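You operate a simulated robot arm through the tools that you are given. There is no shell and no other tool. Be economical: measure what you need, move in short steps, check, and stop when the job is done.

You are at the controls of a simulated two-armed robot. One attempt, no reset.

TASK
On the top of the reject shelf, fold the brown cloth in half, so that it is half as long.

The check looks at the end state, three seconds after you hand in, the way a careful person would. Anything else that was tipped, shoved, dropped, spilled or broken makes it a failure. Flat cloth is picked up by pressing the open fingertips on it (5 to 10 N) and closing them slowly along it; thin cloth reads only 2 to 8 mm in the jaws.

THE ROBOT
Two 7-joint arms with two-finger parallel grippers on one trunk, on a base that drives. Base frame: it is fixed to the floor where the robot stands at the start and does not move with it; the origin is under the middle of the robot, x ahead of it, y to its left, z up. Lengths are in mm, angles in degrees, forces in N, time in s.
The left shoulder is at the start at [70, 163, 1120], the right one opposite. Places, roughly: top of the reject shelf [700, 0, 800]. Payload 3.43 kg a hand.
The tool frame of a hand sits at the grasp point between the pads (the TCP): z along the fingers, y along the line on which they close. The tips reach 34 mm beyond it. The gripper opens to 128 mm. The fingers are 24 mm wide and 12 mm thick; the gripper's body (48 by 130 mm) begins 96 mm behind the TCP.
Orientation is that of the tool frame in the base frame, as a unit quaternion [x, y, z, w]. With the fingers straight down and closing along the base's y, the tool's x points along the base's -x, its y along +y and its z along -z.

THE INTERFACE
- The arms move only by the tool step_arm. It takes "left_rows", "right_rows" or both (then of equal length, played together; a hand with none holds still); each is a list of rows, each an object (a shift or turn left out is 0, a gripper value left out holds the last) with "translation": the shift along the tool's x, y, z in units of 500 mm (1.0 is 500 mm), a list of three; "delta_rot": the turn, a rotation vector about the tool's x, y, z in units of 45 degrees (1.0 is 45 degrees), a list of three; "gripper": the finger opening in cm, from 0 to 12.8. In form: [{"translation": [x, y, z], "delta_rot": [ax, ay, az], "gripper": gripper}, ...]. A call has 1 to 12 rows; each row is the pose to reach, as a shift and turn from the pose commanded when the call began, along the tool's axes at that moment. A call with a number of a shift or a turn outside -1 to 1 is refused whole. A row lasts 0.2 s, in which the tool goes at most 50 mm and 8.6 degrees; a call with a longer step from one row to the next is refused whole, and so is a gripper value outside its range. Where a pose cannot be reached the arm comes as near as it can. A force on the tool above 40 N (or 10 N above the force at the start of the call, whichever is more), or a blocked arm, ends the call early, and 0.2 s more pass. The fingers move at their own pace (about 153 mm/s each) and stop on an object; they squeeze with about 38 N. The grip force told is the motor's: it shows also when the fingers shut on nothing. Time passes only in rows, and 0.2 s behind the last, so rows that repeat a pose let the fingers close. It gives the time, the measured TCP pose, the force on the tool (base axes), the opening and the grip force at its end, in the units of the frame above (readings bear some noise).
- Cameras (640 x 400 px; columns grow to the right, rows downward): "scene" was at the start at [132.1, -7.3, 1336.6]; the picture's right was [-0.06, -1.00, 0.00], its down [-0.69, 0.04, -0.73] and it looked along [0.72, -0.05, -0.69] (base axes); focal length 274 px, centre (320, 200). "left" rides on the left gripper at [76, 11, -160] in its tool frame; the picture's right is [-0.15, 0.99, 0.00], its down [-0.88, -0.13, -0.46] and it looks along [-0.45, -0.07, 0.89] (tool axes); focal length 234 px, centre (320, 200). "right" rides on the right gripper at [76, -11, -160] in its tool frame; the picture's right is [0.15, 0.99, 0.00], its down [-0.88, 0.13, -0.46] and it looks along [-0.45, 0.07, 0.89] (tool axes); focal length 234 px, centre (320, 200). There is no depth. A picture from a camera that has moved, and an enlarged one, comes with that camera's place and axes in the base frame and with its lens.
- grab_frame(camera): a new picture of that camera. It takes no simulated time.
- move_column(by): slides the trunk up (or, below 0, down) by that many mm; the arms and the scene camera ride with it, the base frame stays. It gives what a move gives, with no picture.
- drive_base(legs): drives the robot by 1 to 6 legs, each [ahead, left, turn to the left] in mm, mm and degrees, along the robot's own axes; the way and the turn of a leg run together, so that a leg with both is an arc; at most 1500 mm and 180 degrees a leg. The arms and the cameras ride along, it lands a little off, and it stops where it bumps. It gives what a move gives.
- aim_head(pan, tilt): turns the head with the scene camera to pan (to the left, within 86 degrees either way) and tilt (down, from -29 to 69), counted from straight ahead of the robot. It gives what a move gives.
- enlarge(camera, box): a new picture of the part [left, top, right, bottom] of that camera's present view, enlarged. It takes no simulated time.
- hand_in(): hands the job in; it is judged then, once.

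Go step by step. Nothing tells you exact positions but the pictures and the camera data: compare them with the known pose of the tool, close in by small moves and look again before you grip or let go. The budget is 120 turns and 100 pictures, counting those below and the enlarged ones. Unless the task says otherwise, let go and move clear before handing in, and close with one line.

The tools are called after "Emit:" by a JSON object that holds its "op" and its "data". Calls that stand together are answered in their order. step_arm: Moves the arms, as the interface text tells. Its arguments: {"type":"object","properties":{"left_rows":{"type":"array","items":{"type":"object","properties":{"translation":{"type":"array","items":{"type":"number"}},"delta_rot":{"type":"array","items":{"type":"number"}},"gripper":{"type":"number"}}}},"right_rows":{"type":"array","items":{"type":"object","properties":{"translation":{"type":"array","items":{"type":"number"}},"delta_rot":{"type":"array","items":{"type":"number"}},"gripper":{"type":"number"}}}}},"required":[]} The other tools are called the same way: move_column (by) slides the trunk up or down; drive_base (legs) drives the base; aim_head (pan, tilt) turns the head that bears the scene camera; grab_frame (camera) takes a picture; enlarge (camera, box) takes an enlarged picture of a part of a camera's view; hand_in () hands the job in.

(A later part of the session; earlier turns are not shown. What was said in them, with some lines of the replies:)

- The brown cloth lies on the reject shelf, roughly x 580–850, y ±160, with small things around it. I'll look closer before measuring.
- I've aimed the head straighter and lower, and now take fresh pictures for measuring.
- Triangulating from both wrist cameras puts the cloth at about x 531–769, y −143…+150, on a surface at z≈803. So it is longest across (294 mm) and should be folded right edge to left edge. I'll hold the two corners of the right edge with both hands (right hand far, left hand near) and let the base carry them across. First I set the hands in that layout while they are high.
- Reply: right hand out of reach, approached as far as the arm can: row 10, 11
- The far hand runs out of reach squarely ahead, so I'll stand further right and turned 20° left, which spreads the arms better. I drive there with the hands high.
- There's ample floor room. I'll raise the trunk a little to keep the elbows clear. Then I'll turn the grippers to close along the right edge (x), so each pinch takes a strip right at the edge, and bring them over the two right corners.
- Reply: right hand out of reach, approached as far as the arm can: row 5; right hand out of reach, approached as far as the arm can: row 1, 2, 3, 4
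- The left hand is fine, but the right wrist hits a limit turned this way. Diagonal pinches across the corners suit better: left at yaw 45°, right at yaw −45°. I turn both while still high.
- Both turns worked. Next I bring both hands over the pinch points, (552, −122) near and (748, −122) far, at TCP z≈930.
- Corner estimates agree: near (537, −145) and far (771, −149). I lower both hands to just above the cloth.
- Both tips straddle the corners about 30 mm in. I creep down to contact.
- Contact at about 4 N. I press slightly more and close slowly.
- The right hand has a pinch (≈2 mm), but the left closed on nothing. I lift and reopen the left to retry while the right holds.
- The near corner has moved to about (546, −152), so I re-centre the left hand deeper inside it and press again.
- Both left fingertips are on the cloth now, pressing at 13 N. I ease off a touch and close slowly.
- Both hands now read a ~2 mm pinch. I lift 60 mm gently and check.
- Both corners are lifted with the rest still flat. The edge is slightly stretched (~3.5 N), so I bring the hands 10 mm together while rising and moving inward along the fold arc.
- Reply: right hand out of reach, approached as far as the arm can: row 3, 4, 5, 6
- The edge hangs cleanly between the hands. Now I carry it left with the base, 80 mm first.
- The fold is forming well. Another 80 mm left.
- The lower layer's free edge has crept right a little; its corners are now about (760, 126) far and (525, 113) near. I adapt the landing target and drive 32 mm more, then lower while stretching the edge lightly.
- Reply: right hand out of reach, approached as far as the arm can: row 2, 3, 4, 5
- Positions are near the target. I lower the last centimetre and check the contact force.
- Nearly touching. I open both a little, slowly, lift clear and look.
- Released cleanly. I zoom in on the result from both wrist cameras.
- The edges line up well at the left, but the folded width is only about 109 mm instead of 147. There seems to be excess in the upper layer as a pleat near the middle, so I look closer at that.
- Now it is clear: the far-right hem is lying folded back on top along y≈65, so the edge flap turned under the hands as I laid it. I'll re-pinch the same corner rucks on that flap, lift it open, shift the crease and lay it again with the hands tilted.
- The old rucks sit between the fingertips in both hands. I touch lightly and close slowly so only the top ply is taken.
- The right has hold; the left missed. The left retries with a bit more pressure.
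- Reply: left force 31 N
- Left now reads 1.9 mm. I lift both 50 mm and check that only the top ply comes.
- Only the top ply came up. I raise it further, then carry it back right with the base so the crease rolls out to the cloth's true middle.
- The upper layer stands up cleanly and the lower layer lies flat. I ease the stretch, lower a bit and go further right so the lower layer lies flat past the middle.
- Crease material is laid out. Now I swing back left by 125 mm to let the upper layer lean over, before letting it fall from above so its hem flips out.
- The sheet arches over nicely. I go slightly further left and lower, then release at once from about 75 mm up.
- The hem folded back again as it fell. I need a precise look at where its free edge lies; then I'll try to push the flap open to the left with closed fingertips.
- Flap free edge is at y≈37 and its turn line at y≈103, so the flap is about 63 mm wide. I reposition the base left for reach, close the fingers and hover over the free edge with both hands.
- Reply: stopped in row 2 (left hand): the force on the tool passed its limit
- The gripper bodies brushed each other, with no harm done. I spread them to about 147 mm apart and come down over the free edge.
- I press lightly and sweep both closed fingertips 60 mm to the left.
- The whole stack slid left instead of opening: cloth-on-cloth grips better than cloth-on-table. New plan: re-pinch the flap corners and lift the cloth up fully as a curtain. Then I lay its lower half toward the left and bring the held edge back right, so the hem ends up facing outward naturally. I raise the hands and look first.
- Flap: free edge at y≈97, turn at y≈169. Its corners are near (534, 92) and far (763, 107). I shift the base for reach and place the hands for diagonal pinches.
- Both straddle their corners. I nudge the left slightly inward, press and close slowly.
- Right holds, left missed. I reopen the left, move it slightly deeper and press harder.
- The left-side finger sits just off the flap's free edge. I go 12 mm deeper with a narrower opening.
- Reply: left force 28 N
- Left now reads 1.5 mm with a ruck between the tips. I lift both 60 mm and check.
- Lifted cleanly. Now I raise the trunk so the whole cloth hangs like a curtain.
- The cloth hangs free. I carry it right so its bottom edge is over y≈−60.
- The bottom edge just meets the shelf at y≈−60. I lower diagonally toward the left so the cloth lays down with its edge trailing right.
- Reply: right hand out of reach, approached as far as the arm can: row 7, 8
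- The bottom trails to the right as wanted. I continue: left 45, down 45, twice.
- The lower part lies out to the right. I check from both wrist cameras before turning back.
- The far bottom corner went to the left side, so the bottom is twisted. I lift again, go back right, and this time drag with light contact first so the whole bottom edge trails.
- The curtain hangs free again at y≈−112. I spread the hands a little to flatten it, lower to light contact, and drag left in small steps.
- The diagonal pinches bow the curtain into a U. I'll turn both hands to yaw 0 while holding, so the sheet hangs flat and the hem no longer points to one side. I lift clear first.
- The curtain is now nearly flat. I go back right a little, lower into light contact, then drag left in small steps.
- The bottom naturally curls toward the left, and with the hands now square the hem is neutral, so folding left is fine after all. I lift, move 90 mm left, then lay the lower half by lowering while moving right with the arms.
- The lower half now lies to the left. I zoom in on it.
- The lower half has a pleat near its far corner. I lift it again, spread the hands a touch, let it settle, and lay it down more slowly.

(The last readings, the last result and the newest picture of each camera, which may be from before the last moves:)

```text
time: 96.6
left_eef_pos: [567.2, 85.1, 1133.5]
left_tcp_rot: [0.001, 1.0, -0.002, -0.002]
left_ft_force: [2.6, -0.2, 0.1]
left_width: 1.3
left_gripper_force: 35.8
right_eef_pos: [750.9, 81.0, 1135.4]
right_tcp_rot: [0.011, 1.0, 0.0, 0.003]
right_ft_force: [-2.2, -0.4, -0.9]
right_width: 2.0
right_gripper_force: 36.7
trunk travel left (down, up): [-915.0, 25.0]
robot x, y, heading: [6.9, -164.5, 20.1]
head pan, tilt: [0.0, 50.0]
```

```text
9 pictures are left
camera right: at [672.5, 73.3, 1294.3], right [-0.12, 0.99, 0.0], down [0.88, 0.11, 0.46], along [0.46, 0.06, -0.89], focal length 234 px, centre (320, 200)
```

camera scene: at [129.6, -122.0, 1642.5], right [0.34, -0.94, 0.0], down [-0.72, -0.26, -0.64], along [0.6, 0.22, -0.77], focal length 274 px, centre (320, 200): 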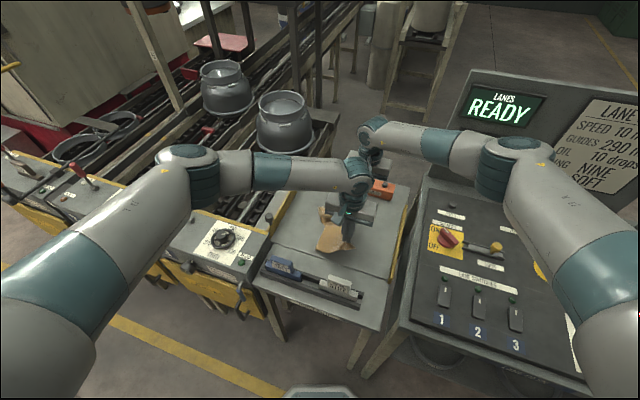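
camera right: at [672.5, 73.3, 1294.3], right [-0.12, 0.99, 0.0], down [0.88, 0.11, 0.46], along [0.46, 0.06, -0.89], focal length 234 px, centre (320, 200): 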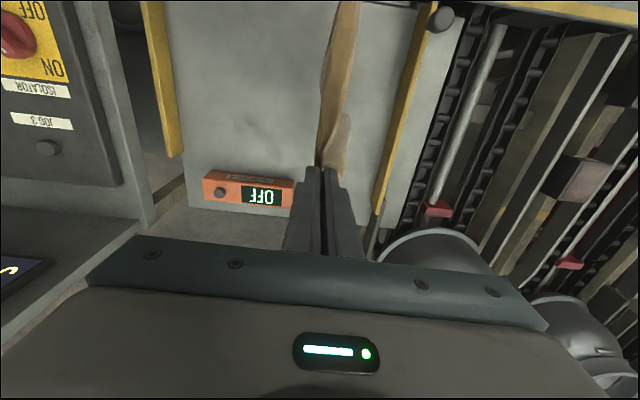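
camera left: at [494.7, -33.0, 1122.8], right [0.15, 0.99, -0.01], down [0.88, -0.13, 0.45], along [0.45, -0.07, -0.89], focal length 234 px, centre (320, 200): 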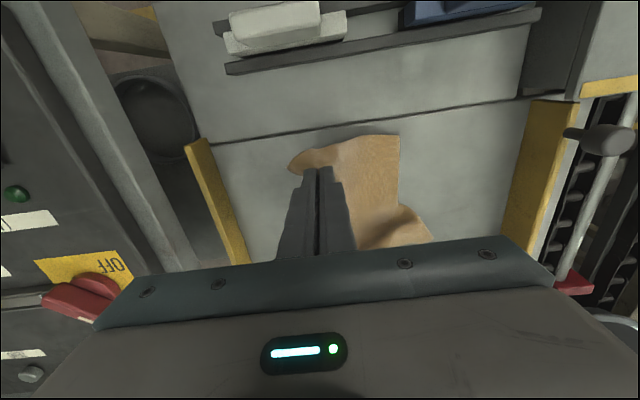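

The far side strip curls forward because of the hand yaw. I turn both hands halfway back (±20°), let it settle, and lay it slowly.

Emit:
{"op": "step_arm", "data": {"left_rows": [{"delta_rot": [0, 0, -0.15]}, {"delta_rot": [0, 0, -0.3]}, {"delta_rot": [0, 0, -0.444]}, {"delta_rot": [0, 0, -0.444]}, {"delta_rot": [0, 0, -0.444]}, {"delta_rot": [0, 0, -0.444]}, {"delta_rot": [0, 0, -0.444]}, {"delta_rot": [0, 0, -0.444]}], "right_rows": [{"delta_rot": [0, 0, 0.15]}, {"delta_rot": [0, 0, 0.3]}, {"delta_rot": [0, 0, 0.47]}, {"delta_rot": [0, 0, 0.47]}, {"delta_rot": [0, 0, 0.47]}, {"delta_rot": [0, 0, 0.47]}, {"delta_rot": [0, 0, 0.47]}, {"delta_rot": [0, 0, 0.47]}]}}

Emit:
{"op": "step_arm", "data": {"left_rows": [{"translation": [0, 0, 0.03]}, {"translation": [0, 0, 0.06]}, {"translation": [0, 0, 0.08]}, {"translation": [0.002, -0.006, 0.095]}, {"translation": [0.005, -0.014, 0.11]}, {"translation": [0.009, -0.024, 0.125]}, {"translation": [0.013, -0.036, 0.14]}, {"translation": [0.018, -0.05, 0.155]}, {"translation": [0.024, -0.066, 0.17]}, {"translation": [0.03, -0.082, 0.185]}, {"translation": [0.036, -0.099, 0.2]}, {"translation": [0.042, -0.115, 0.215]}], "right_rows": [{"translation": [0, 0, 0.03]}, {"translation": [0, 0, 0.06]}, {"translation": [0, 0, 0.08]}, {"translation": [-0.002, -0.006, 0.095]}, {"translation": [-0.005, -0.014, 0.11]}, {"translation": [-0.009, -0.024, 0.125]}, {"translation": [-0.013, -0.036, 0.14]}, {"translation": [-0.018, -0.05, 0.155]}, {"translation": [-0.024, -0.066, 0.17]}, {"translation": [-0.03, -0.082, 0.185]}, {"translation": [-0.036, -0.099, 0.2]}, {"translation": [-0.042, -0.115, 0.215]}]}}

Emit:
{"op": "step_arm", "data": {"left_rows": [{"translation": [0.006, -0.017, 0.015]}, {"translation": [0.012, -0.034, 0.03]}, {"translation": [0.019, -0.052, 0.045]}, {"translation": [0.026, -0.07, 0.06]}, {"translation": [0.033, -0.09, 0.075]}, {"translation": [0.04, -0.11, 0.088]}, {"translation": [0.048, -0.132, 0.1]}, {"translation": [0.056, -0.154, 0.11]}, {"translation": [0.056, -0.154, 0.11]}], "right_rows": [{"translation": [-0.006, -0.017, 0.015]}, {"translation": [-0.012, -0.034, 0.03]}, {"translation": [-0.019, -0.052, 0.045]}, {"translation": [-0.026, -0.07, 0.06]}, {"translation": [-0.033, -0.09, 0.075]}, {"translation": [-0.04, -0.11, 0.088]}, {"translation": [-0.048, -0.132, 0.1]}, {"translation": [-0.056, -0.154, 0.11]}, {"translation": [-0.056, -0.154, 0.11]}]}}

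Emit:
{"op": "grab_frame", "data": {"camera": "right"}}

```text
time: 98.4
left_eef_pos: [568.1, 84.2, 1134.2]
left_tcp_rot: [-0.173, 0.985, -0.003, -0.002]
left_ft_force: [2.9, 0.3, -0.1]
left_width: 1.4
left_gripper_force: 36.2
right_eef_pos: [750.5, 80.4, 1134.1]
right_tcp_rot: [0.194, 0.981, 0.001, 0.003]
right_ft_force: [-2.8, -0.5, 0.5]
right_width: 2.4
right_gripper_force: 37.0
trunk travel left (down, up): [-915.0, 25.0]
robot x, y, heading: [8.8, -168.0, 19.7]
head pan, tilt: [0.0, 50.0]
```

```text
time: 101.0
left_eef_pos: [567.9, 23.0, 1025.5]
left_tcp_rot: [-0.174, 0.985, -0.002, -0.002]
left_ft_force: [1.8, -0.2, -0.5]
left_width: 1.6
left_gripper_force: 36.4
right_eef_pos: [749.8, 19.2, 1026.7]
right_tcp_rot: [0.195, 0.981, 0.001, 0.002]
right_ft_force: [-1.3, -1.3, 0.4]
right_width: 2.3
right_gripper_force: 36.6
trunk travel left (down, up): [-915.0, 25.0]
robot x, y, heading: [8.8, -167.4, 20.1]
head pan, tilt: [0.0, 50.0]
```

```text
time: 103.0
left_eef_pos: [565.6, -58.0, 971.5]
left_tcp_rot: [-0.173, 0.985, -0.002, -0.002]
left_ft_force: [0.8, -0.6, -0.4]
left_width: 1.4
left_gripper_force: 35.7
right_eef_pos: [746.4, -61.9, 971.0]
right_tcp_rot: [0.194, 0.981, 0.001, 0.002]
right_ft_force: [0.0, 0.8, -1.1]
right_width: 2.2
right_gripper_force: 36.2
trunk travel left (down, up): [-915.0, 25.0]
robot x, y, heading: [10.7, -162.6, 19.8]
head pan, tilt: [0.0, 50.0]
```

```text
8 pictures are left
camera right: at [669.4, -42.0, 1131.3], right [0.24, 0.97, 0.0], down [0.86, -0.22, 0.46], along [0.45, -0.11, -0.89], focal length 234 px, centre (320, 200)
```

right: 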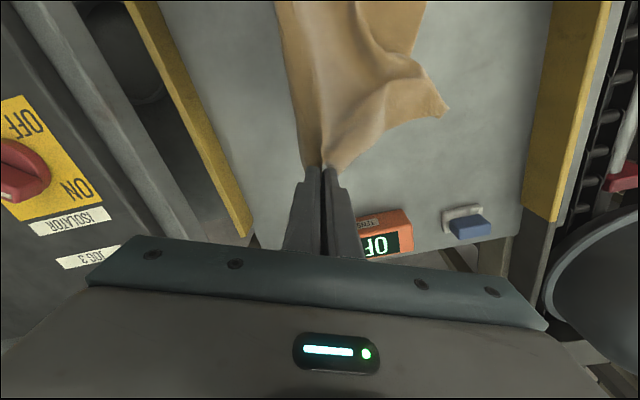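

Better, but a wrinkle still runs from the far pinch. Without letting go, I pull the cloth right and down so it lies flat and stretched before folding again.

Emit:
{"op": "step_arm", "data": {"left_rows": [{"translation": [0.008, -0.02, 0.03]}, {"translation": [0.016, -0.04, 0.06]}, {"translation": [0.024, -0.06, 0.09]}, {"translation": [0.032, -0.08, 0.12]}, {"translation": [0.04, -0.1, 0.15]}, {"translation": [0.048, -0.12, 0.18]}, {"translation": [0.056, -0.14, 0.205]}, {"translation": [0.063, -0.158, 0.228]}, {"translation": [0.069, -0.174, 0.24]}, {"translation": [0.075, -0.188, 0.245]}, {"translation": [0.081, -0.205, 0.245]}, {"translation": [0.087, -0.22, 0.245]}], "right_rows": [{"translation": [-0.008, -0.02, 0.03]}, {"translation": [-0.016, -0.04, 0.06]}, {"translation": [-0.024, -0.06, 0.09]}, {"translation": [-0.032, -0.08, 0.12]}, {"translation": [-0.04, -0.1, 0.15]}, {"translation": [-0.048, -0.12, 0.18]}, {"translation": [-0.056, -0.14, 0.205]}, {"translation": [-0.063, -0.158, 0.228]}, {"translation": [-0.069, -0.174, 0.24]}, {"translation": [-0.075, -0.188, 0.245]}, {"translation": [-0.081, -0.205, 0.245]}, {"translation": [-0.087, -0.22, 0.245]}]}}

Emit:
{"op": "grab_frame", "data": {"camera": "scene"}}

```text
time: 105.6
left_eef_pos: [563.0, -179.6, 849.6]
left_tcp_rot: [-0.173, 0.985, -0.001, -0.001]
left_ft_force: [1.7, 0.5, -0.7]
left_width: 1.4
left_gripper_force: 35.8
right_eef_pos: [745.9, -180.1, 849.6]
right_tcp_rot: [0.194, 0.981, 0.001, 0.003]
right_ft_force: [-1.9, 0.0, 0.1]
right_width: 1.9
right_gripper_force: 36.6
trunk travel left (down, up): [-915.0, 25.0]
robot x, y, heading: [11.1, -164.3, 19.7]
head pan, tilt: [0.0, 50.0]
```

```text
7 pictures are left
camera scene: at [129.7, -124.0, 1642.6], right [0.34, -0.94, 0.0], down [-0.72, -0.26, -0.64], along [0.6, 0.22, -0.77], focal length 274 px, centre (320, 200)
```

scene: 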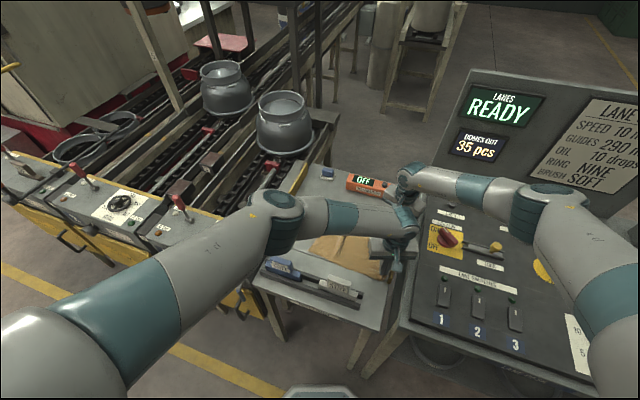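

The cloth lies flat again, from the held hem at y≈−205 to its left edge at about y=76. I now fold along a proper semicircle. While doing so I turn each hand about the vertical (left toward −45°, right toward +45°), so the held corners end up pointing the right way when laid.

Emit:
{"op": "step_arm", "data": {"left_rows": [{"translation": [-0.001, 0.003, -0.032]}, {"translation": [-0.005, 0.013, -0.064]}, {"translation": [-0.01, 0.029, -0.094]}, {"translation": [-0.018, 0.05, -0.122]}, {"translation": [-0.028, 0.077, -0.146], "delta_rot": [0, 0, 0.14]}, {"translation": [-0.039, 0.107, -0.164], "delta_rot": [0, 0, 0.28]}, {"translation": [-0.051, 0.141, -0.178], "delta_rot": [0, 0, 0.42]}, {"translation": [-0.064, 0.177, -0.187], "delta_rot": [0, 0, 0.56]}, {"translation": [-0.078, 0.214, -0.19], "delta_rot": [0, 0, 0.7]}, {"translation": [-0.078, 0.214, -0.19], "delta_rot": [0, 0, 0.7]}], "right_rows": [{"translation": [0.001, 0.003, -0.032]}, {"translation": [0.005, 0.013, -0.064]}, {"translation": [0.012, 0.028, -0.094]}, {"translation": [0.02, 0.049, -0.122]}, {"translation": [0.031, 0.075, -0.146], "delta_rot": [0, 0, -0.14]}, {"translation": [0.043, 0.105, -0.164], "delta_rot": [0, 0, -0.28]}, {"translation": [0.057, 0.139, -0.178], "delta_rot": [0, 0, -0.42]}, {"translation": [0.072, 0.174, -0.187], "delta_rot": [0, 0, -0.56]}, {"translation": [0.087, 0.211, -0.19], "delta_rot": [0, 0, -0.7]}, {"translation": [0.087, 0.211, -0.19], "delta_rot": [0, 0, -0.7]}]}}

Emit:
{"op": "grab_frame", "data": {"camera": "right"}}

```text
time: 107.8
left_eef_pos: [563.7, -65.2, 945.4]
left_tcp_rot: [0.103, 0.995, -0.002, -0.001]
left_ft_force: [1.4, -1.0, 0.2]
left_width: 1.5
left_gripper_force: 35.9
right_eef_pos: [744.4, -68.0, 944.2]
right_tcp_rot: [-0.08, 0.997, 0.002, 0.003]
right_ft_force: [-0.4, 0.6, 0.8]
right_width: 2.0
right_gripper_force: 36.9
trunk travel left (down, up): [-915.0, 25.0]
robot x, y, heading: [11.1, -166.5, 19.9]
head pan, tilt: [0.0, 50.0]
```

```text
6 pictures are left
camera right: at [669.1, -89.1, 1104.2], right [-0.3, 0.95, 0.0], down [0.85, 0.27, 0.46], along [0.44, 0.14, -0.89], focal length 234 px, centre (320, 200)
```

right: 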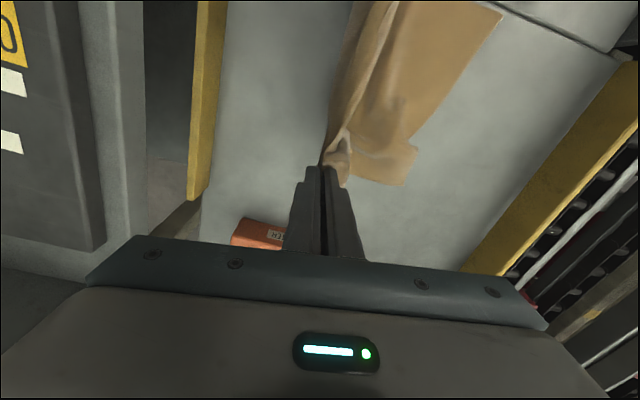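

The lower half lies well; its left edge runs from (554, 72) to (760, 64). Now the second half of the arc: down to y≈+50 while finishing the hand turns.

Emit:
{"op": "step_arm", "data": {"left_rows": [{"translation": [0.007, 0.038, 0.003], "delta_rot": [0, 0, 0.147]}, {"translation": [0.014, 0.074, 0.012], "delta_rot": [0, 0, 0.294]}, {"translation": [0.02, 0.109, 0.028], "delta_rot": [0, 0, 0.441]}, {"translation": [0.026, 0.14, 0.048], "delta_rot": [0, 0, 0.588]}, {"translation": [0.03, 0.166, 0.074], "delta_rot": [0, 0, 0.737]}, {"translation": [0.034, 0.188, 0.103], "delta_rot": [0, 0, 0.737]}, {"translation": [0.036, 0.205, 0.136], "delta_rot": [0, 0, 0.737]}, {"translation": [0.038, 0.217, 0.168], "delta_rot": [0, 0, 0.737]}, {"translation": [0.039, 0.227, 0.194], "delta_rot": [0, 0, 0.737]}, {"translation": [0.039, 0.227, 0.194], "delta_rot": [0, 0, 0.737]}], "right_rows": [{"translation": [-0.006, 0.038, 0.003], "delta_rot": [0, 0, -0.159]}, {"translation": [-0.012, 0.075, 0.012], "delta_rot": [0, 0, -0.318]}, {"translation": [-0.018, 0.11, 0.028], "delta_rot": [0, 0, -0.477]}, {"translation": [-0.023, 0.141, 0.048], "delta_rot": [0, 0, -0.636]}, {"translation": [-0.027, 0.168, 0.074], "delta_rot": [0, 0, -0.795]}, {"translation": [-0.031, 0.19, 0.103], "delta_rot": [0, 0, -0.795]}, {"translation": [-0.033, 0.206, 0.136], "delta_rot": [0, 0, -0.795]}, {"translation": [-0.036, 0.219, 0.168], "delta_rot": [0, 0, -0.795]}, {"translation": [-0.037, 0.229, 0.194], "delta_rot": [0, 0, -0.795]}, {"translation": [-0.037, 0.229, 0.194], "delta_rot": [0, 0, -0.795]}]}}

Emit:
{"op": "grab_frame", "data": {"camera": "left"}}

```text
time: 110.0
left_eef_pos: [565.6, 40.0, 875.4]
left_tcp_rot: [0.38, 0.925, -0.002, -0.001]
left_ft_force: [-0.7, -0.8, -1.0]
left_width: 0.0
left_gripper_force: 32.9
left hand out of reach, approached as far as the arm can: row 8, 9, 10
right_eef_pos: [722.1, 24.2, 869.4]
right_tcp_rot: [-0.382, 0.924, 0.0, 0.004]
right_ft_force: [-0.7, -0.2, -0.6]
right_width: 2.2
right_gripper_force: 36.4
right hand out of reach, approached as far as the arm can: row 5, 6, 7, 8, 9, 10
trunk travel left (down, up): [-915.0, 25.0]
robot x, y, heading: [10.8, -164.6, 19.7]
head pan, tilt: [0.0, 50.0]
```

```text
5 pictures are left
camera left: at [521.2, 102.2, 1034.0], right [0.8, 0.6, -0.01], down [0.54, -0.71, 0.46], along [0.27, -0.37, -0.89], focal length 234 px, centre (320, 200)
```

left: 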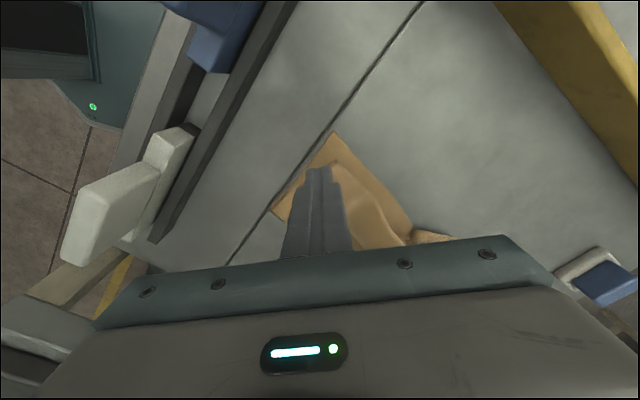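

The left hand lost its corner as it ran out of reach, but that side is already laid over. I bring the right corner to its place using the base and trunk, then let go.

Emit:
{"op": "drive_base", "data": {"legs": [[21, 19, 0]]}}

Emit:
{"op": "move_column", "data": {"by": -27}}

Emit:
{"op": "step_arm", "data": {"right_rows": [{"gripper": 0.6}, {"gripper": 1.2}, {"gripper": 1.8}, {"translation": [0, 0, -0.04]}, {"translation": [0, 0, -0.12]}, {"translation": [0, 0, -0.2]}, {"translation": [0.05, 0, -0.26]}, {"translation": [0.1, 0, -0.3]}, {"translation": [0.15, 0, -0.3]}], "left_rows": [{"translation": [0, 0, -0.03]}, {"translation": [0, 0, -0.08]}, {"translation": [0, 0, -0.14]}, {"translation": [0, 0, -0.2]}, {"translation": [0, 0, -0.25]}, {"translation": [0, 0, -0.3]}, {"translation": [0, 0, -0.3]}, {"translation": [0, 0, -0.3]}, {"translation": [0, 0, -0.3]}]}}

Emit:
{"op": "grab_frame", "data": {"camera": "left"}}

```text
time: 110.8
left_eef_pos: [577.6, 59.3, 876.2]
left_tcp_rot: [0.381, 0.925, -0.001, -0.001]
left_ft_force: [-0.6, -1.1, 0.1]
left_width: 0.2
left_gripper_force: 33.0
right_eef_pos: [732.8, 43.9, 873.0]
right_tcp_rot: [-0.381, 0.925, 0.0, 0.005]
right_ft_force: [-0.1, -0.4, 1.4]
right_width: 2.2
right_gripper_force: 37.1
trunk travel left (down, up): [-915.0, 25.0]
robot x, y, heading: [24.5, -138.8, 20.2]
head pan, tilt: [0.0, 50.0]
```

```text
time: 111.6
left_eef_pos: [579.1, 63.5, 848.6]
left_tcp_rot: [0.382, 0.924, -0.003, 0.0]
left_ft_force: [-0.3, -0.7, 0.5]
left_width: 0.0
left_gripper_force: 32.6
right_eef_pos: [735.0, 47.6, 845.0]
right_tcp_rot: [-0.381, 0.925, -0.002, 0.002]
right_ft_force: [-0.1, 0.0, -0.8]
right_width: 2.1
right_gripper_force: 37.1
trunk travel left (down, up): [-888.0, 52.0]
robot x, y, heading: [22.8, -140.0, 20.2]
head pan, tilt: [0.0, 50.0]
```

```text
time: 113.6
left_eef_pos: [579.6, 63.7, 998.5]
left_tcp_rot: [0.381, 0.925, -0.002, -0.001]
left_ft_force: [-0.7, 0.4, -0.5]
left_width: 0.0
left_gripper_force: 32.9
right_eef_pos: [679.4, -6.2, 994.9]
right_tcp_rot: [-0.381, 0.925, 0.0, 0.005]
right_ft_force: [-0.1, 0.0, -0.2]
right_width: 18.3
right_gripper_force: 0.0
trunk travel left (down, up): [-888.0, 52.0]
robot x, y, heading: [27.4, -137.8, 20.1]
head pan, tilt: [0.0, 50.0]
```

```text
4 pictures are left
camera left: at [534.4, 126.4, 1157.0], right [0.8, 0.6, -0.01], down [0.53, -0.71, 0.46], along [0.27, -0.37, -0.89], focal length 234 px, centre (320, 200)
```

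left: 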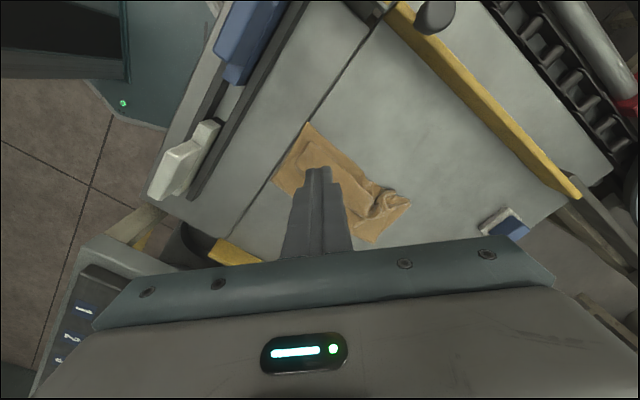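

Released. I zoom in on the result.

Emit:
{"op": "enlarge", "data": {"camera": "left", "box": [250, 110, 430, 255]}}

```text
2.76 times, centred on (340, 182) of left
camera zoom: at [534.4, 126.4, 1157.0], right [0.8, 0.6, -0.01], down [0.53, -0.71, 0.46], along [0.27, -0.37, -0.89], focal length 646 px, centre (265, 248)
```

zoom: 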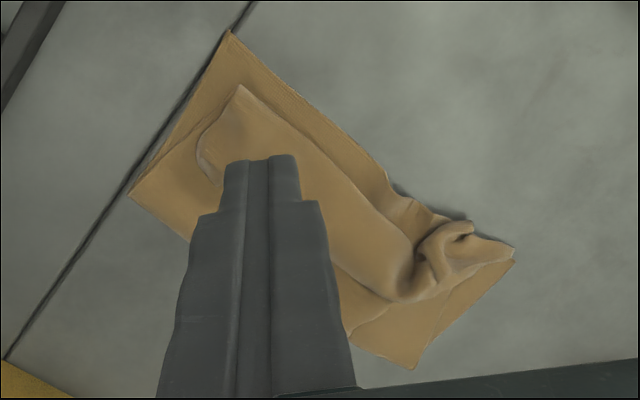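

The hem rolled back again, so I'll change technique: flatten the cloth, then pinch it at the two ends of its middle line and lift. Both halves then hang together and can be laid down folded. First I re-grip the rolled upper layer to unfold it, with the hands square to the shelf.

Emit:
{"op": "step_arm", "data": {"right_rows": [{"translation": [-0.06, 0, 0], "delta_rot": [0, 0, 0.16], "gripper": 3}, {"translation": [-0.137, 0, 0], "delta_rot": [0, 0, 0.33]}, {"translation": [-0.137, 0, 0], "delta_rot": [0, 0, 0.5]}, {"translation": [-0.137, 0, 0], "delta_rot": [0, 0, 0.67]}, {"translation": [-0.137, 0, 0], "delta_rot": [0, 0, 0.84]}, {"translation": [-0.137, 0, 0], "delta_rot": [0, 0, 1.0]}], "left_rows": [{"translation": [0, 0, 0], "gripper": 3}, {"translation": [-0.02, -0.01, 0], "delta_rot": [0, 0, -0.19]}, {"translation": [-0.051, -0.029, 0], "delta_rot": [0, 0, -0.38]}, {"translation": [-0.051, -0.029, 0], "delta_rot": [0, 0, -0.57]}, {"translation": [-0.051, -0.029, 0], "delta_rot": [0, 0, -0.76]}, {"translation": [-0.051, -0.029, 0], "delta_rot": [0, 0, -0.95]}]}}

Emit:
{"op": "move_column", "data": {"by": -100}}

```text
time: 115.0
left_eef_pos: [588.4, 34.8, 996.8]
left_tcp_rot: [0.017, 1.0, -0.003, -0.001]
left_ft_force: [-0.7, -0.8, 0.1]
left_width: 29.8
left_gripper_force: 0.1
right_eef_pos: [729.6, 41.2, 992.5]
right_tcp_rot: [0.002, 1.0, 0.001, 0.004]
right_ft_force: [0.7, -1.2, 0.8]
right_width: 30.0
right_gripper_force: 0.2
trunk travel left (down, up): [-888.0, 52.0]
robot x, y, heading: [21.4, -143.0, 19.8]
head pan, tilt: [0.0, 50.0]
```

```text
time: 116.3
left_eef_pos: [587.1, 35.8, 899.0]
left_tcp_rot: [0.017, 1.0, -0.002, 0.0]
left_ft_force: [0.2, 0.4, 0.0]
left_width: 29.8
left_gripper_force: 0.0
right_eef_pos: [728.1, 43.5, 893.8]
right_tcp_rot: [0.002, 1.0, 0.001, 0.004]
right_ft_force: [-0.2, 0.4, -0.7]
right_width: 29.8
right_gripper_force: 0.1
trunk travel left (down, up): [-788.0, 152.0]
robot x, y, heading: [24.8, -140.8, 20.4]
head pan, tilt: [0.0, 50.0]
```

Emit:
{"op": "step_arm", "data": {"left_rows": [{"translation": [0, 0, 0.05]}, {"translation": [0, 0, 0.1]}, {"translation": [0, 0, 0.116]}, {"translation": [0, 0, 0.122]}, {"translation": [0, 0, 0.126]}], "right_rows": [{"translation": [0, 0, 0.04]}, {"translation": [0, 0, 0.08]}, {"translation": [0, 0, 0.1]}, {"translation": [0, 0, 0.106]}, {"translation": [0, 0, 0.11]}]}}

```text
time: 117.5
left_eef_pos: [586.7, 35.0, 836.7]
left_tcp_rot: [0.018, 1.0, -0.002, 0.001]
left_ft_force: [1.2, 0.6, 5.1]
left_width: 30.2
left_gripper_force: 0.2
right_eef_pos: [730.3, 42.0, 839.7]
right_tcp_rot: [0.0, 1.0, 0.0, 0.004]
right_ft_force: [0.0, -0.5, 3.0]
right_width: 30.0
right_gripper_force: 0.4
trunk travel left (down, up): [-788.0, 152.0]
robot x, y, heading: [24.3, -139.6, 19.9]
head pan, tilt: [0.0, 50.0]
```

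Both are in contact at 3–5 N. I close slowly.

Emit:
{"op": "step_arm", "data": {"left_rows": [{"gripper": 2.7}, {"gripper": 2.4}, {"gripper": 2.1}, {"gripper": 1.8}, {"gripper": 1.5}, {"gripper": 1.2}, {"gripper": 0.9}, {"gripper": 0.6}, {"gripper": 0.3}, {"gripper": 0}, {"gripper": 0}], "right_rows": [{"gripper": 2.7}, {"gripper": 2.4}, {"gripper": 2.1}, {"gripper": 1.8}, {"gripper": 1.5}, {"gripper": 1.2}, {"gripper": 0.9}, {"gripper": 0.6}, {"gripper": 0.3}, {"gripper": 0}, {"gripper": 0}]}}

```text
time: 119.9
left_eef_pos: [586.2, 33.2, 836.8]
left_tcp_rot: [0.019, 1.0, -0.003, -0.002]
left_ft_force: [0.1, -2.0, 10.6]
left_width: 3.2
left_gripper_force: 38.2
right_eef_pos: [728.2, 42.8, 840.0]
right_tcp_rot: [0.002, 1.0, 0.002, 0.005]
right_ft_force: [0.4, -0.4, 4.2]
right_width: 3.7
right_gripper_force: 38.0
trunk travel left (down, up): [-788.0, 152.0]
robot x, y, heading: [23.8, -140.9, 20.3]
head pan, tilt: [0.0, 50.0]
```

Both hold (3–4 mm, so two plies perhaps). I lift 80 mm and look once.

Emit:
{"op": "step_arm", "data": {"left_rows": [{"translation": [0, 0, -0.03]}, {"translation": [0, 0, -0.06]}, {"translation": [0, 0, -0.09]}, {"translation": [0, 0, -0.12]}, {"translation": [0, 0, -0.16]}, {"translation": [0, 0, -0.16]}], "right_rows": [{"translation": [0, 0, -0.03]}, {"translation": [0, 0, -0.06]}, {"translation": [0, 0, -0.09]}, {"translation": [0, 0, -0.12]}, {"translation": [0, 0, -0.16]}, {"translation": [0, 0, -0.16]}]}}

Emit:
{"op": "enlarge", "data": {"camera": "scene", "box": [230, 120, 430, 270]}}

```text
time: 121.3
left_eef_pos: [588.4, 35.2, 914.7]
left_tcp_rot: [0.017, 1.0, -0.003, -0.002]
left_ft_force: [0.0, -0.2, 0.4]
left_width: 3.3
left_gripper_force: 37.7
right_eef_pos: [730.2, 41.9, 916.8]
right_tcp_rot: [0.002, 1.0, 0.0, 0.004]
right_ft_force: [-0.3, 0.1, -0.5]
right_width: 3.6
right_gripper_force: 38.1
trunk travel left (down, up): [-788.0, 152.0]
robot x, y, heading: [22.3, -140.1, 20.0]
head pan, tilt: [0.0, 50.0]
```

```text
2.67 times, centred on (330, 195) of scene
camera zoom: at [143.3, -98.6, 1515.5], right [0.34, -0.94, 0.0], down [-0.72, -0.26, -0.64], along [0.6, 0.22, -0.77], focal length 731 px, centre (293, 213)
```

zoom: 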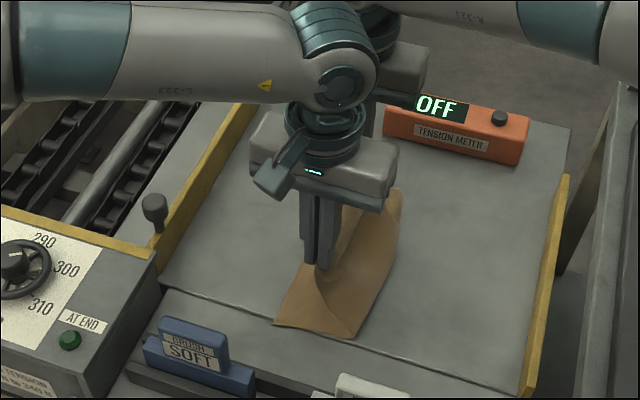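

Only the upper layer lifts. I unfold it to the right and lay it flat; any tucked hem will drop open by itself later when the halves hang.

Emit:
{"op": "step_arm", "data": {"left_rows": [{"translation": [0, -0.03, -0.02]}, {"translation": [0, -0.064, -0.04]}, {"translation": [0, -0.1, -0.056]}, {"translation": [0, -0.136, -0.064]}, {"translation": [0, -0.172, -0.064]}, {"translation": [0, -0.208, -0.056]}, {"translation": [0, -0.242, -0.036]}, {"translation": [0, -0.276, -0.008]}, {"translation": [0, -0.308, 0.028]}, {"translation": [0, -0.34, 0.068]}, {"translation": [0, -0.368, 0.108]}, {"translation": [0, -0.39, 0.136]}], "right_rows": [{"translation": [0, -0.03, -0.02]}, {"translation": [0, -0.064, -0.04]}, {"translation": [0, -0.1, -0.056]}, {"translation": [0, -0.136, -0.064]}, {"translation": [0, -0.172, -0.064]}, {"translation": [0, -0.208, -0.056]}, {"translation": [0, -0.242, -0.036]}, {"translation": [0, -0.276, -0.008]}, {"translation": [0, -0.308, 0.028]}, {"translation": [0, -0.34, 0.068]}, {"translation": [0, -0.368, 0.108]}, {"translation": [0, -0.39, 0.138]}]}}

Emit:
{"op": "step_arm", "data": {"left_rows": [{"translation": [0, -0.015, 0.006]}, {"translation": [0, -0.03, 0.008]}, {"translation": [0, -0.03, 0.008], "gripper": 0.8}, {"translation": [0, -0.03, 0.008], "gripper": 1.6}, {"translation": [0, -0.03, 0.008], "gripper": 2.4}, {"translation": [0, -0.03, -0.04]}, {"translation": [0, -0.03, -0.12]}, {"translation": [0, -0.03, -0.2]}, {"translation": [0, -0.03, -0.28]}], "right_rows": [{"translation": [0, -0.015, 0.006]}, {"translation": [0, -0.03, 0.008]}, {"translation": [0, -0.03, 0.008], "gripper": 0.8}, {"translation": [0, -0.03, 0.008], "gripper": 1.6}, {"translation": [0, -0.03, 0.008], "gripper": 2.4}, {"translation": [0, -0.03, -0.04]}, {"translation": [0, -0.03, -0.12]}, {"translation": [0, -0.03, -0.2]}, {"translation": [0, -0.03, -0.28]}]}}

```text
time: 123.9
left_eef_pos: [581.1, -160.6, 846.5]
left_tcp_rot: [0.018, 1.0, -0.003, -0.001]
left_ft_force: [0.6, -0.4, -0.2]
left_width: 3.3
left_gripper_force: 37.9
right_eef_pos: [729.8, -153.4, 847.0]
right_tcp_rot: [0.002, 1.0, 0.001, 0.004]
right_ft_force: [-0.8, -0.4, -0.6]
right_width: 3.6
right_gripper_force: 37.9
trunk travel left (down, up): [-788.0, 152.0]
robot x, y, heading: [19.5, -138.9, 20.2]
head pan, tilt: [0.0, 50.0]
```

```text
time: 125.9
left_eef_pos: [579.5, -174.0, 990.0]
left_tcp_rot: [0.018, 1.0, -0.002, -0.001]
left_ft_force: [1.1, 0.3, 0.2]
left_width: 24.0
left_gripper_force: 0.0
right_eef_pos: [726.4, -166.7, 989.6]
right_tcp_rot: [0.002, 1.0, 0.0, 0.004]
right_ft_force: [0.0, -0.3, 0.2]
right_width: 24.1
right_gripper_force: 0.0
trunk travel left (down, up): [-788.0, 152.0]
robot x, y, heading: [25.4, -142.0, 20.3]
head pan, tilt: [0.0, 50.0]
```

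The cloth is released. I move the left hand up and to the side so its camera sees the whole cloth.

Emit:
{"op": "step_arm", "data": {"left_rows": [{"translation": [-0.01, 0.08, -0.05]}, {"translation": [-0.02, 0.17, -0.08]}, {"translation": [-0.03, 0.26, -0.1]}, {"translation": [-0.04, 0.35, -0.12]}, {"translation": [-0.04, 0.4, -0.12]}]}}

Emit:
{"op": "grab_frame", "data": {"camera": "left"}}

```text
time: 127.1
left_eef_pos: [607.3, 26.8, 1045.9]
left_tcp_rot: [0.018, 1.0, -0.003, -0.002]
left_ft_force: [-0.6, -0.6, 0.5]
left_width: 24.2
left_gripper_force: 0.1
right_eef_pos: [727.6, -165.4, 988.0]
right_tcp_rot: [0.002, 1.0, 0.0, 0.004]
right_ft_force: [-0.5, 0.1, 0.1]
right_width: 24.0
right_gripper_force: 0.0
trunk travel left (down, up): [-788.0, 152.0]
robot x, y, heading: [26.3, -140.1, 19.8]
head pan, tilt: [0.0, 50.0]
```

```text
1 pictures are left
camera left: at [532.6, 42.7, 1206.5], right [0.18, 0.98, -0.01], down [0.88, -0.16, 0.45], along [0.45, -0.09, -0.89], focal length 234 px, centre (320, 200)
```

left: 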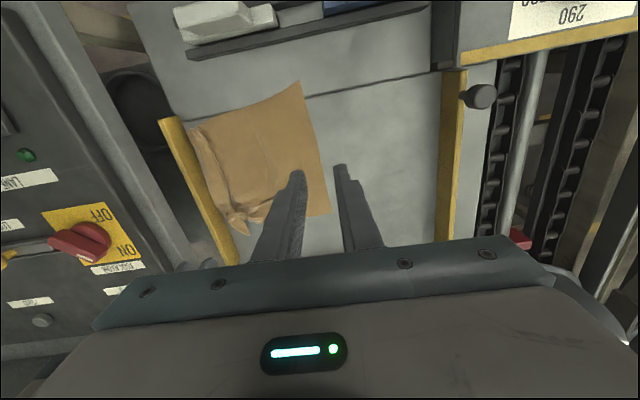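

Now I can see the cloth spread out: left edge at y≈12, right hem rumpled and partly tucked near y≈−190, x from about 530–560 to 770–785. Its true middle line is 147 mm from the left edge, at y≈−135. I move both hands over the two ends of that line.

Emit:
{"op": "step_arm", "data": {"left_rows": [{"translation": [0.015, -0.08, 0.02]}, {"translation": [0.03, -0.16, 0.05]}, {"translation": [0.045, -0.24, 0.09]}, {"translation": [0.058, -0.31, 0.14], "gripper": 2.6}, {"translation": [0.058, -0.324, 0.22]}, {"translation": [0.058, -0.324, 0.3]}, {"translation": [0.058, -0.324, 0.37]}, {"translation": [0.058, -0.324, 0.402]}], "right_rows": [{"translation": [-0.03, 0.02, 0]}, {"translation": [-0.06, 0.04, 0]}, {"translation": [-0.071, 0.06, 0.02]}, {"translation": [-0.071, 0.06, 0.06], "gripper": 2.6}, {"translation": [-0.071, 0.06, 0.12]}, {"translation": [-0.071, 0.06, 0.19]}, {"translation": [-0.071, 0.06, 0.26]}, {"translation": [-0.071, 0.06, 0.286]}]}}

```text
time: 128.9
left_eef_pos: [569.9, -134.9, 846.8]
left_tcp_rot: [0.018, 1.0, -0.003, -0.002]
left_ft_force: [-0.3, -0.1, 0.4]
left_width: 26.2
left_gripper_force: 0.0
right_eef_pos: [764.4, -136.2, 844.2]
right_tcp_rot: [0.002, 1.0, 0.001, 0.003]
right_ft_force: [0.3, -0.3, 0.0]
right_width: 25.9
right_gripper_force: 0.1
trunk travel left (down, up): [-788.0, 152.0]
robot x, y, heading: [25.2, -142.6, 20.0]
head pan, tilt: [0.0, 50.0]
```

Emit:
{"op": "step_arm", "data": {"left_rows": [{"translation": [-0.01, 0, 0.008]}, {"translation": [-0.01, 0, 0.014]}, {"translation": [-0.01, 0, 0.019]}, {"translation": [-0.01, 0, 0.022]}], "right_rows": [{"translation": [0.004, 0, 0.006]}, {"translation": [0.004, 0, 0.01]}, {"translation": [0.004, 0, 0.014]}, {"translation": [0.004, 0, 0.017]}]}}

```text
time: 129.9
left_eef_pos: [576.8, -136.4, 836.8]
left_tcp_rot: [0.018, 1.0, -0.003, -0.001]
left_ft_force: [0.6, -0.1, 0.1]
left_width: 26.2
left_gripper_force: 0.2
right_eef_pos: [763.0, -136.8, 837.1]
right_tcp_rot: [0.002, 1.0, 0.001, 0.004]
right_ft_force: [-0.4, 0.1, -0.3]
right_width: 25.9
right_gripper_force: 0.1
trunk travel left (down, up): [-788.0, 152.0]
robot x, y, heading: [25.6, -140.6, 19.7]
head pan, tilt: [0.0, 50.0]
```

No contact yet (single ply). A few millimetres more.

Emit:
{"op": "step_arm", "data": {"left_rows": [{"translation": [0, 0, 0.004]}, {"translation": [0, 0, 0.007]}, {"translation": [0, 0, 0.009]}], "right_rows": [{"translation": [0, 0, 0.004]}, {"translation": [0, 0, 0.007]}, {"translation": [0, 0, 0.009]}]}}

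```text
time: 130.7
left_eef_pos: [577.1, -136.0, 835.3]
left_tcp_rot: [0.018, 1.0, -0.002, 0.001]
left_ft_force: [1.2, 2.0, 17.1]
left_width: 25.8
left_gripper_force: 0.1
right_eef_pos: [762.1, -138.6, 834.6]
right_tcp_rot: [0.002, 1.0, 0.001, 0.005]
right_ft_force: [1.7, 0.4, 5.6]
right_width: 26.0
right_gripper_force: 0.0
trunk travel left (down, up): [-788.0, 152.0]
robot x, y, heading: [23.1, -142.9, 19.9]
head pan, tilt: [0.0, 50.0]
```

Emit:
{"op": "step_arm", "data": {"left_rows": [{"translation": [0, 0, -0.003]}, {"translation": [0, 0, -0.003], "gripper": 2.3}, {"translation": [0, 0, -0.003], "gripper": 2.0}, {"translation": [0, 0, -0.003], "gripper": 1.7}, {"translation": [0, 0, -0.003], "gripper": 1.4}, {"translation": [0, 0, -0.003], "gripper": 1.1}, {"translation": [0, 0, -0.003], "gripper": 0.8}, {"translation": [0, 0, -0.003], "gripper": 0.5}, {"translation": [0, 0, -0.003], "gripper": 0.2}, {"translation": [0, 0, -0.003], "gripper": 0}, {"translation": [0, 0, -0.003], "gripper": 0}], "right_rows": [{"translation": [0, 0, 0.001]}, {"translation": [0, 0, 0.001], "gripper": 2.3}, {"translation": [0, 0, 0.001], "gripper": 2.0}, {"translation": [0, 0, 0.001], "gripper": 1.7}, {"translation": [0, 0, 0.001], "gripper": 1.4}, {"translation": [0, 0, 0.001], "gripper": 1.1}, {"translation": [0, 0, 0.001], "gripper": 0.8}, {"translation": [0, 0, 0.001], "gripper": 0.5}, {"translation": [0, 0, 0.001], "gripper": 0.2}, {"translation": [0, 0, 0.001], "gripper": 0}, {"translation": [0, 0, 0.001], "gripper": 0}]}}

```text
time: 133.1
left_eef_pos: [575.8, -136.6, 834.7]
left_tcp_rot: [0.017, 1.0, -0.003, 0.0]
left_ft_force: [-0.2, 0.7, 0.6]
left_width: 1.9
left_gripper_force: 36.6
right_eef_pos: [761.3, -138.2, 834.8]
right_tcp_rot: [0.003, 1.0, 0.001, 0.005]
right_ft_force: [1.2, -2.1, 23.4]
right_width: 1.9
right_gripper_force: 36.4
trunk travel left (down, up): [-788.0, 152.0]
robot x, y, heading: [25.4, -140.3, 19.7]
head pan, tilt: [0.0, 50.0]
```

Both show a clean 1.9 mm single-ply pinch. I lift gently, then raise the trunk so both halves hang free.

Emit:
{"op": "step_arm", "data": {"left_rows": [{"translation": [0, 0, -0.02]}, {"translation": [0, 0, -0.05]}, {"translation": [0, 0, -0.08]}, {"translation": [0, 0, -0.12]}, {"translation": [0, 0, -0.16]}, {"translation": [0, 0, -0.2]}, {"translation": [0, 0, -0.2]}], "right_rows": [{"translation": [0, 0, -0.02]}, {"translation": [0, 0, -0.05]}, {"translation": [0, 0, -0.08]}, {"translation": [0, 0, -0.12]}, {"translation": [0, 0, -0.16]}, {"translation": [0, 0, -0.2]}, {"translation": [0, 0, -0.2]}]}}

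Emit:
{"op": "move_column", "data": {"by": 110}}

```text
time: 134.7
left_eef_pos: [577.3, -136.1, 933.4]
left_tcp_rot: [0.018, 1.0, -0.003, -0.002]
left_ft_force: [-0.6, -0.4, -0.4]
left_width: 1.8
left_gripper_force: 36.2
right_eef_pos: [762.7, -136.7, 931.2]
right_tcp_rot: [0.001, 1.0, 0.001, 0.002]
right_ft_force: [-0.9, -0.2, -0.6]
right_width: 1.5
right_gripper_force: 36.1
trunk travel left (down, up): [-788.0, 152.0]
robot x, y, heading: [23.5, -141.1, 20.1]
head pan, tilt: [0.0, 50.0]
```

```text
time: 136.1
left_eef_pos: [577.4, -136.4, 1042.5]
left_tcp_rot: [0.018, 1.0, -0.002, -0.002]
left_ft_force: [0.5, -0.8, -1.2]
left_width: 2.0
left_gripper_force: 37.1
right_eef_pos: [761.6, -137.1, 1041.8]
right_tcp_rot: [0.002, 1.0, 0.001, 0.003]
right_ft_force: [0.0, 0.1, 0.4]
right_width: 1.8
right_gripper_force: 37.1
trunk travel left (down, up): [-898.0, 42.0]
robot x, y, heading: [24.0, -142.4, 19.9]
head pan, tilt: [0.0, 50.0]
```

Both halves should hang free now. I move to y≈−60, spread slightly and let it settle, then reset the trunk height for reach.

Emit:
{"op": "step_arm", "data": {"left_rows": [{"translation": [0.001, 0.03, -0.04]}, {"translation": [0.002, 0.06, -0.08]}, {"translation": [0.003, 0.09, -0.12]}, {"translation": [0.004, 0.12, -0.16]}, {"translation": [0.005, 0.154, -0.2]}, {"translation": [0.005, 0.154, -0.2]}, {"translation": [0.005, 0.154, -0.2]}], "right_rows": [{"translation": [-0.001, 0.03, -0.04]}, {"translation": [-0.002, 0.06, -0.08]}, {"translation": [-0.003, 0.09, -0.12]}, {"translation": [-0.004, 0.12, -0.16]}, {"translation": [-0.005, 0.154, -0.2]}, {"translation": [-0.005, 0.154, -0.2]}, {"translation": [-0.005, 0.154, -0.2]}]}}

Emit:
{"op": "move_column", "data": {"by": -140}}

```text
time: 137.7
left_eef_pos: [578.9, -59.4, 1142.6]
left_tcp_rot: [0.018, 1.0, -0.003, -0.002]
left_ft_force: [-0.8, -0.3, -0.1]
left_width: 2.4
left_gripper_force: 36.4
right_eef_pos: [764.5, -62.7, 1142.6]
right_tcp_rot: [0.002, 1.0, 0.0, 0.004]
right_ft_force: [0.1, -0.4, 0.2]
right_width: 1.9
right_gripper_force: 36.9
trunk travel left (down, up): [-898.0, 42.0]
robot x, y, heading: [21.6, -143.0, 19.8]
head pan, tilt: [0.0, 50.0]
```

```text
time: 139.4
left_eef_pos: [577.0, -60.7, 1002.1]
left_tcp_rot: [0.017, 1.0, -0.002, -0.001]
left_ft_force: [-0.2, 0.4, 0.2]
left_width: 1.8
left_gripper_force: 36.4
right_eef_pos: [763.4, -62.0, 1002.9]
right_tcp_rot: [0.002, 1.0, 0.001, 0.003]
right_ft_force: [0.5, 0.9, -0.1]
right_width: 1.9
right_gripper_force: 36.9
trunk travel left (down, up): [-758.0, 182.0]
robot x, y, heading: [23.7, -140.2, 20.1]
head pan, tilt: [0.0, 50.0]
```

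I lay the hanging cloth down by lowering while moving left, so both halves trail to the right together.

Emit:
{"op": "step_arm", "data": {"left_rows": [{"translation": [0, 0, 0.04]}, {"translation": [0, 0.008, 0.056]}, {"translation": [0, 0.02, 0.068]}, {"translation": [0, 0.034, 0.08]}, {"translation": [0, 0.05, 0.094]}, {"translation": [0, 0.068, 0.11]}, {"translation": [0, 0.086, 0.126]}, {"translation": [0, 0.104, 0.144]}, {"translation": [0, 0.122, 0.162]}, {"translation": [0, 0.14, 0.18]}, {"translation": [0, 0.158, 0.198]}, {"translation": [0, 0.176, 0.216]}], "right_rows": [{"translation": [0, 0, 0.04]}, {"translation": [0, 0.008, 0.056]}, {"translation": [0, 0.02, 0.068]}, {"translation": [0, 0.034, 0.08]}, {"translation": [0, 0.05, 0.094]}, {"translation": [0, 0.068, 0.11]}, {"translation": [0, 0.086, 0.126]}, {"translation": [0, 0.104, 0.144]}, {"translation": [0, 0.122, 0.162]}, {"translation": [0, 0.14, 0.18]}, {"translation": [0, 0.158, 0.198]}, {"translation": [0, 0.176, 0.216]}]}}

Emit:
{"op": "step_arm", "data": {"left_rows": [{"translation": [0, 0.018, 0.018]}, {"translation": [0, 0.036, 0.036]}, {"translation": [0, 0.054, 0.052]}, {"translation": [0, 0.072, 0.066]}, {"translation": [0, 0.09, 0.078]}, {"translation": [0, 0.108, 0.086]}, {"translation": [0, 0.126, 0.092]}, {"translation": [0, 0.14, 0.094]}, {"translation": [0, 0.154, 0.096]}, {"translation": [0, 0.154, 0.1]}], "right_rows": [{"translation": [0, 0.018, 0.018]}, {"translation": [0, 0.036, 0.036]}, {"translation": [0, 0.054, 0.052]}, {"translation": [0, 0.072, 0.066]}, {"translation": [0, 0.09, 0.078]}, {"translation": [0, 0.108, 0.086]}, {"translation": [0, 0.126, 0.092]}, {"translation": [0, 0.14, 0.094]}, {"translation": [0, 0.154, 0.096]}, {"translation": [0, 0.154, 0.1]}]}}

```text
time: 142.0
left_eef_pos: [581.0, 29.1, 894.9]
left_tcp_rot: [0.019, 1.0, -0.003, -0.003]
left_ft_force: [0.0, 0.8, 0.6]
left_width: 2.1
left_gripper_force: 36.3
right_eef_pos: [766.5, 25.6, 894.1]
right_tcp_rot: [0.002, 1.0, 0.0, 0.003]
right_ft_force: [-1.0, 0.4, -0.2]
right_width: 1.9
right_gripper_force: 36.6
trunk travel left (down, up): [-758.0, 182.0]
robot x, y, heading: [25.3, -139.3, 20.0]
head pan, tilt: [0.0, 50.0]
```

```text
time: 144.2
left_eef_pos: [583.2, 105.3, 843.3]
left_tcp_rot: [0.018, 1.0, -0.003, -0.001]
left_ft_force: [0.0, -0.8, -0.2]
left_width: 2.0
left_gripper_force: 36.6
right_eef_pos: [766.0, 103.1, 845.0]
right_tcp_rot: [0.003, 1.0, 0.001, 0.003]
right_ft_force: [0.2, -0.1, -0.2]
right_width: 1.7
right_gripper_force: 36.4
trunk travel left (down, up): [-758.0, 182.0]
robot x, y, heading: [22.6, -142.9, 20.0]
head pan, tilt: [0.0, 50.0]
```

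Both still hold at the crease end. A short 20 mm drag straightens the plies; then I release slowly and lift clear.

Emit:
{"op": "step_arm", "data": {"left_rows": [{"translation": [0, 0.013, 0.004]}, {"translation": [0, 0.026, 0.006]}, {"translation": [0, 0.04, 0.006]}, {"translation": [0, 0.04, 0.006], "gripper": 0.6}, {"translation": [0, 0.04, 0.006], "gripper": 1.2}, {"translation": [0, 0.04, 0.006], "gripper": 1.8}, {"translation": [0, 0.04, -0.03]}, {"translation": [0, 0.04, -0.1]}, {"translation": [0, 0.04, -0.19]}, {"translation": [0, 0.04, -0.28]}, {"translation": [0, 0.04, -0.34]}], "right_rows": [{"translation": [0, 0.013, 0.004]}, {"translation": [0, 0.026, 0.006]}, {"translation": [0, 0.04, 0.008]}, {"translation": [0, 0.04, 0.008], "gripper": 0.6}, {"translation": [0, 0.04, 0.008], "gripper": 1.2}, {"translation": [0, 0.04, 0.008], "gripper": 1.8}, {"translation": [0, 0.04, -0.03]}, {"translation": [0, 0.04, -0.1]}, {"translation": [0, 0.04, -0.19]}, {"translation": [0, 0.04, -0.28]}, {"translation": [0, 0.04, -0.34]}]}}

```text
time: 146.6
left_eef_pos: [583.3, 126.4, 1014.5]
left_tcp_rot: [0.017, 1.0, -0.003, -0.002]
left_ft_force: [-0.3, 0.8, -0.8]
left_width: 17.9
left_gripper_force: 0.0
right_eef_pos: [763.6, 123.0, 1015.1]
right_tcp_rot: [0.002, 1.0, 0.001, 0.003]
right_ft_force: [-0.2, 0.3, -0.5]
right_width: 17.9
right_gripper_force: 0.0
right hand out of reach, approached as far as the arm can: row 1, 2, 3, 4, 5, 6, 7
trunk travel left (down, up): [-758.0, 182.0]
robot x, y, heading: [25.6, -141.7, 19.9]
head pan, tilt: [0.0, 50.0]
```

Released and clear. I shift the left camera for an unobstructed view and use the last picture to check the result.

Emit:
{"op": "step_arm", "data": {"left_rows": [{"translation": [0, 0.04, -0.03]}, {"translation": [0, 0.09, -0.06]}, {"translation": [0, 0.09, -0.06]}]}}

Emit:
{"op": "enlarge", "data": {"camera": "left", "box": [110, 20, 370, 230]}}

```text
time: 147.4
left_eef_pos: [585.9, 171.2, 1044.0]
left_tcp_rot: [0.018, 1.0, -0.003, -0.001]
left_ft_force: [0.5, -0.1, -0.1]
left_width: 18.2
left_gripper_force: 0.0
right_eef_pos: [765.3, 121.2, 1015.4]
right_tcp_rot: [0.002, 1.0, 0.001, 0.003]
right_ft_force: [-0.8, 0.1, -0.1]
right_width: 18.0
right_gripper_force: 0.1
trunk travel left (down, up): [-758.0, 182.0]
robot x, y, heading: [26.7, -139.1, 20.0]
head pan, tilt: [0.0, 50.0]
```

```text
1.90 times, centred on (240, 125) of left
camera zoom: at [511.4, 186.8, 1202.5], right [0.18, 0.98, -0.01], down [0.88, -0.16, 0.45], along [0.44, -0.09, -0.89], focal length 446 px, centre (472, 343)
```

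zoom: 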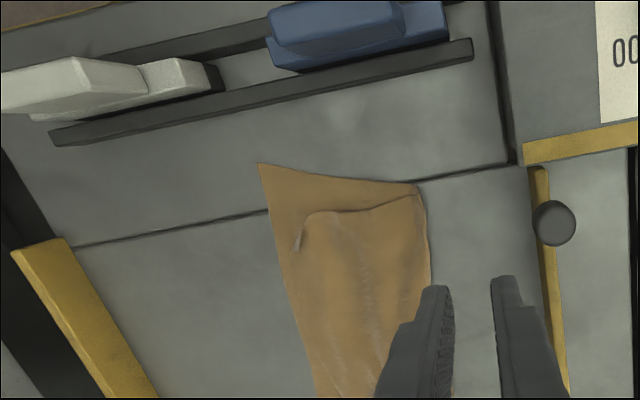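

The last picture shows the cloth folded in two: crease at y≈130, both free edges together near y≈0, so about 130 mm against 294 mm before. Only the upper layer's near corner is a bit crumpled, and nothing else has been moved. The hands are open and clear, so I hand in.

Emit:
{"op": "hand_in", "data": {}}

```text
The job is handed in.
```

I handed in the brown cloth folded in half on the reject shelf, about 130 mm long against 294 mm at the start. One corner of the upper layer is still crumpled and falls about 40 mm short of the near edge. The last picture shows only the near part of the cloth. I saw nothing else moved, and both hands were open and clear.
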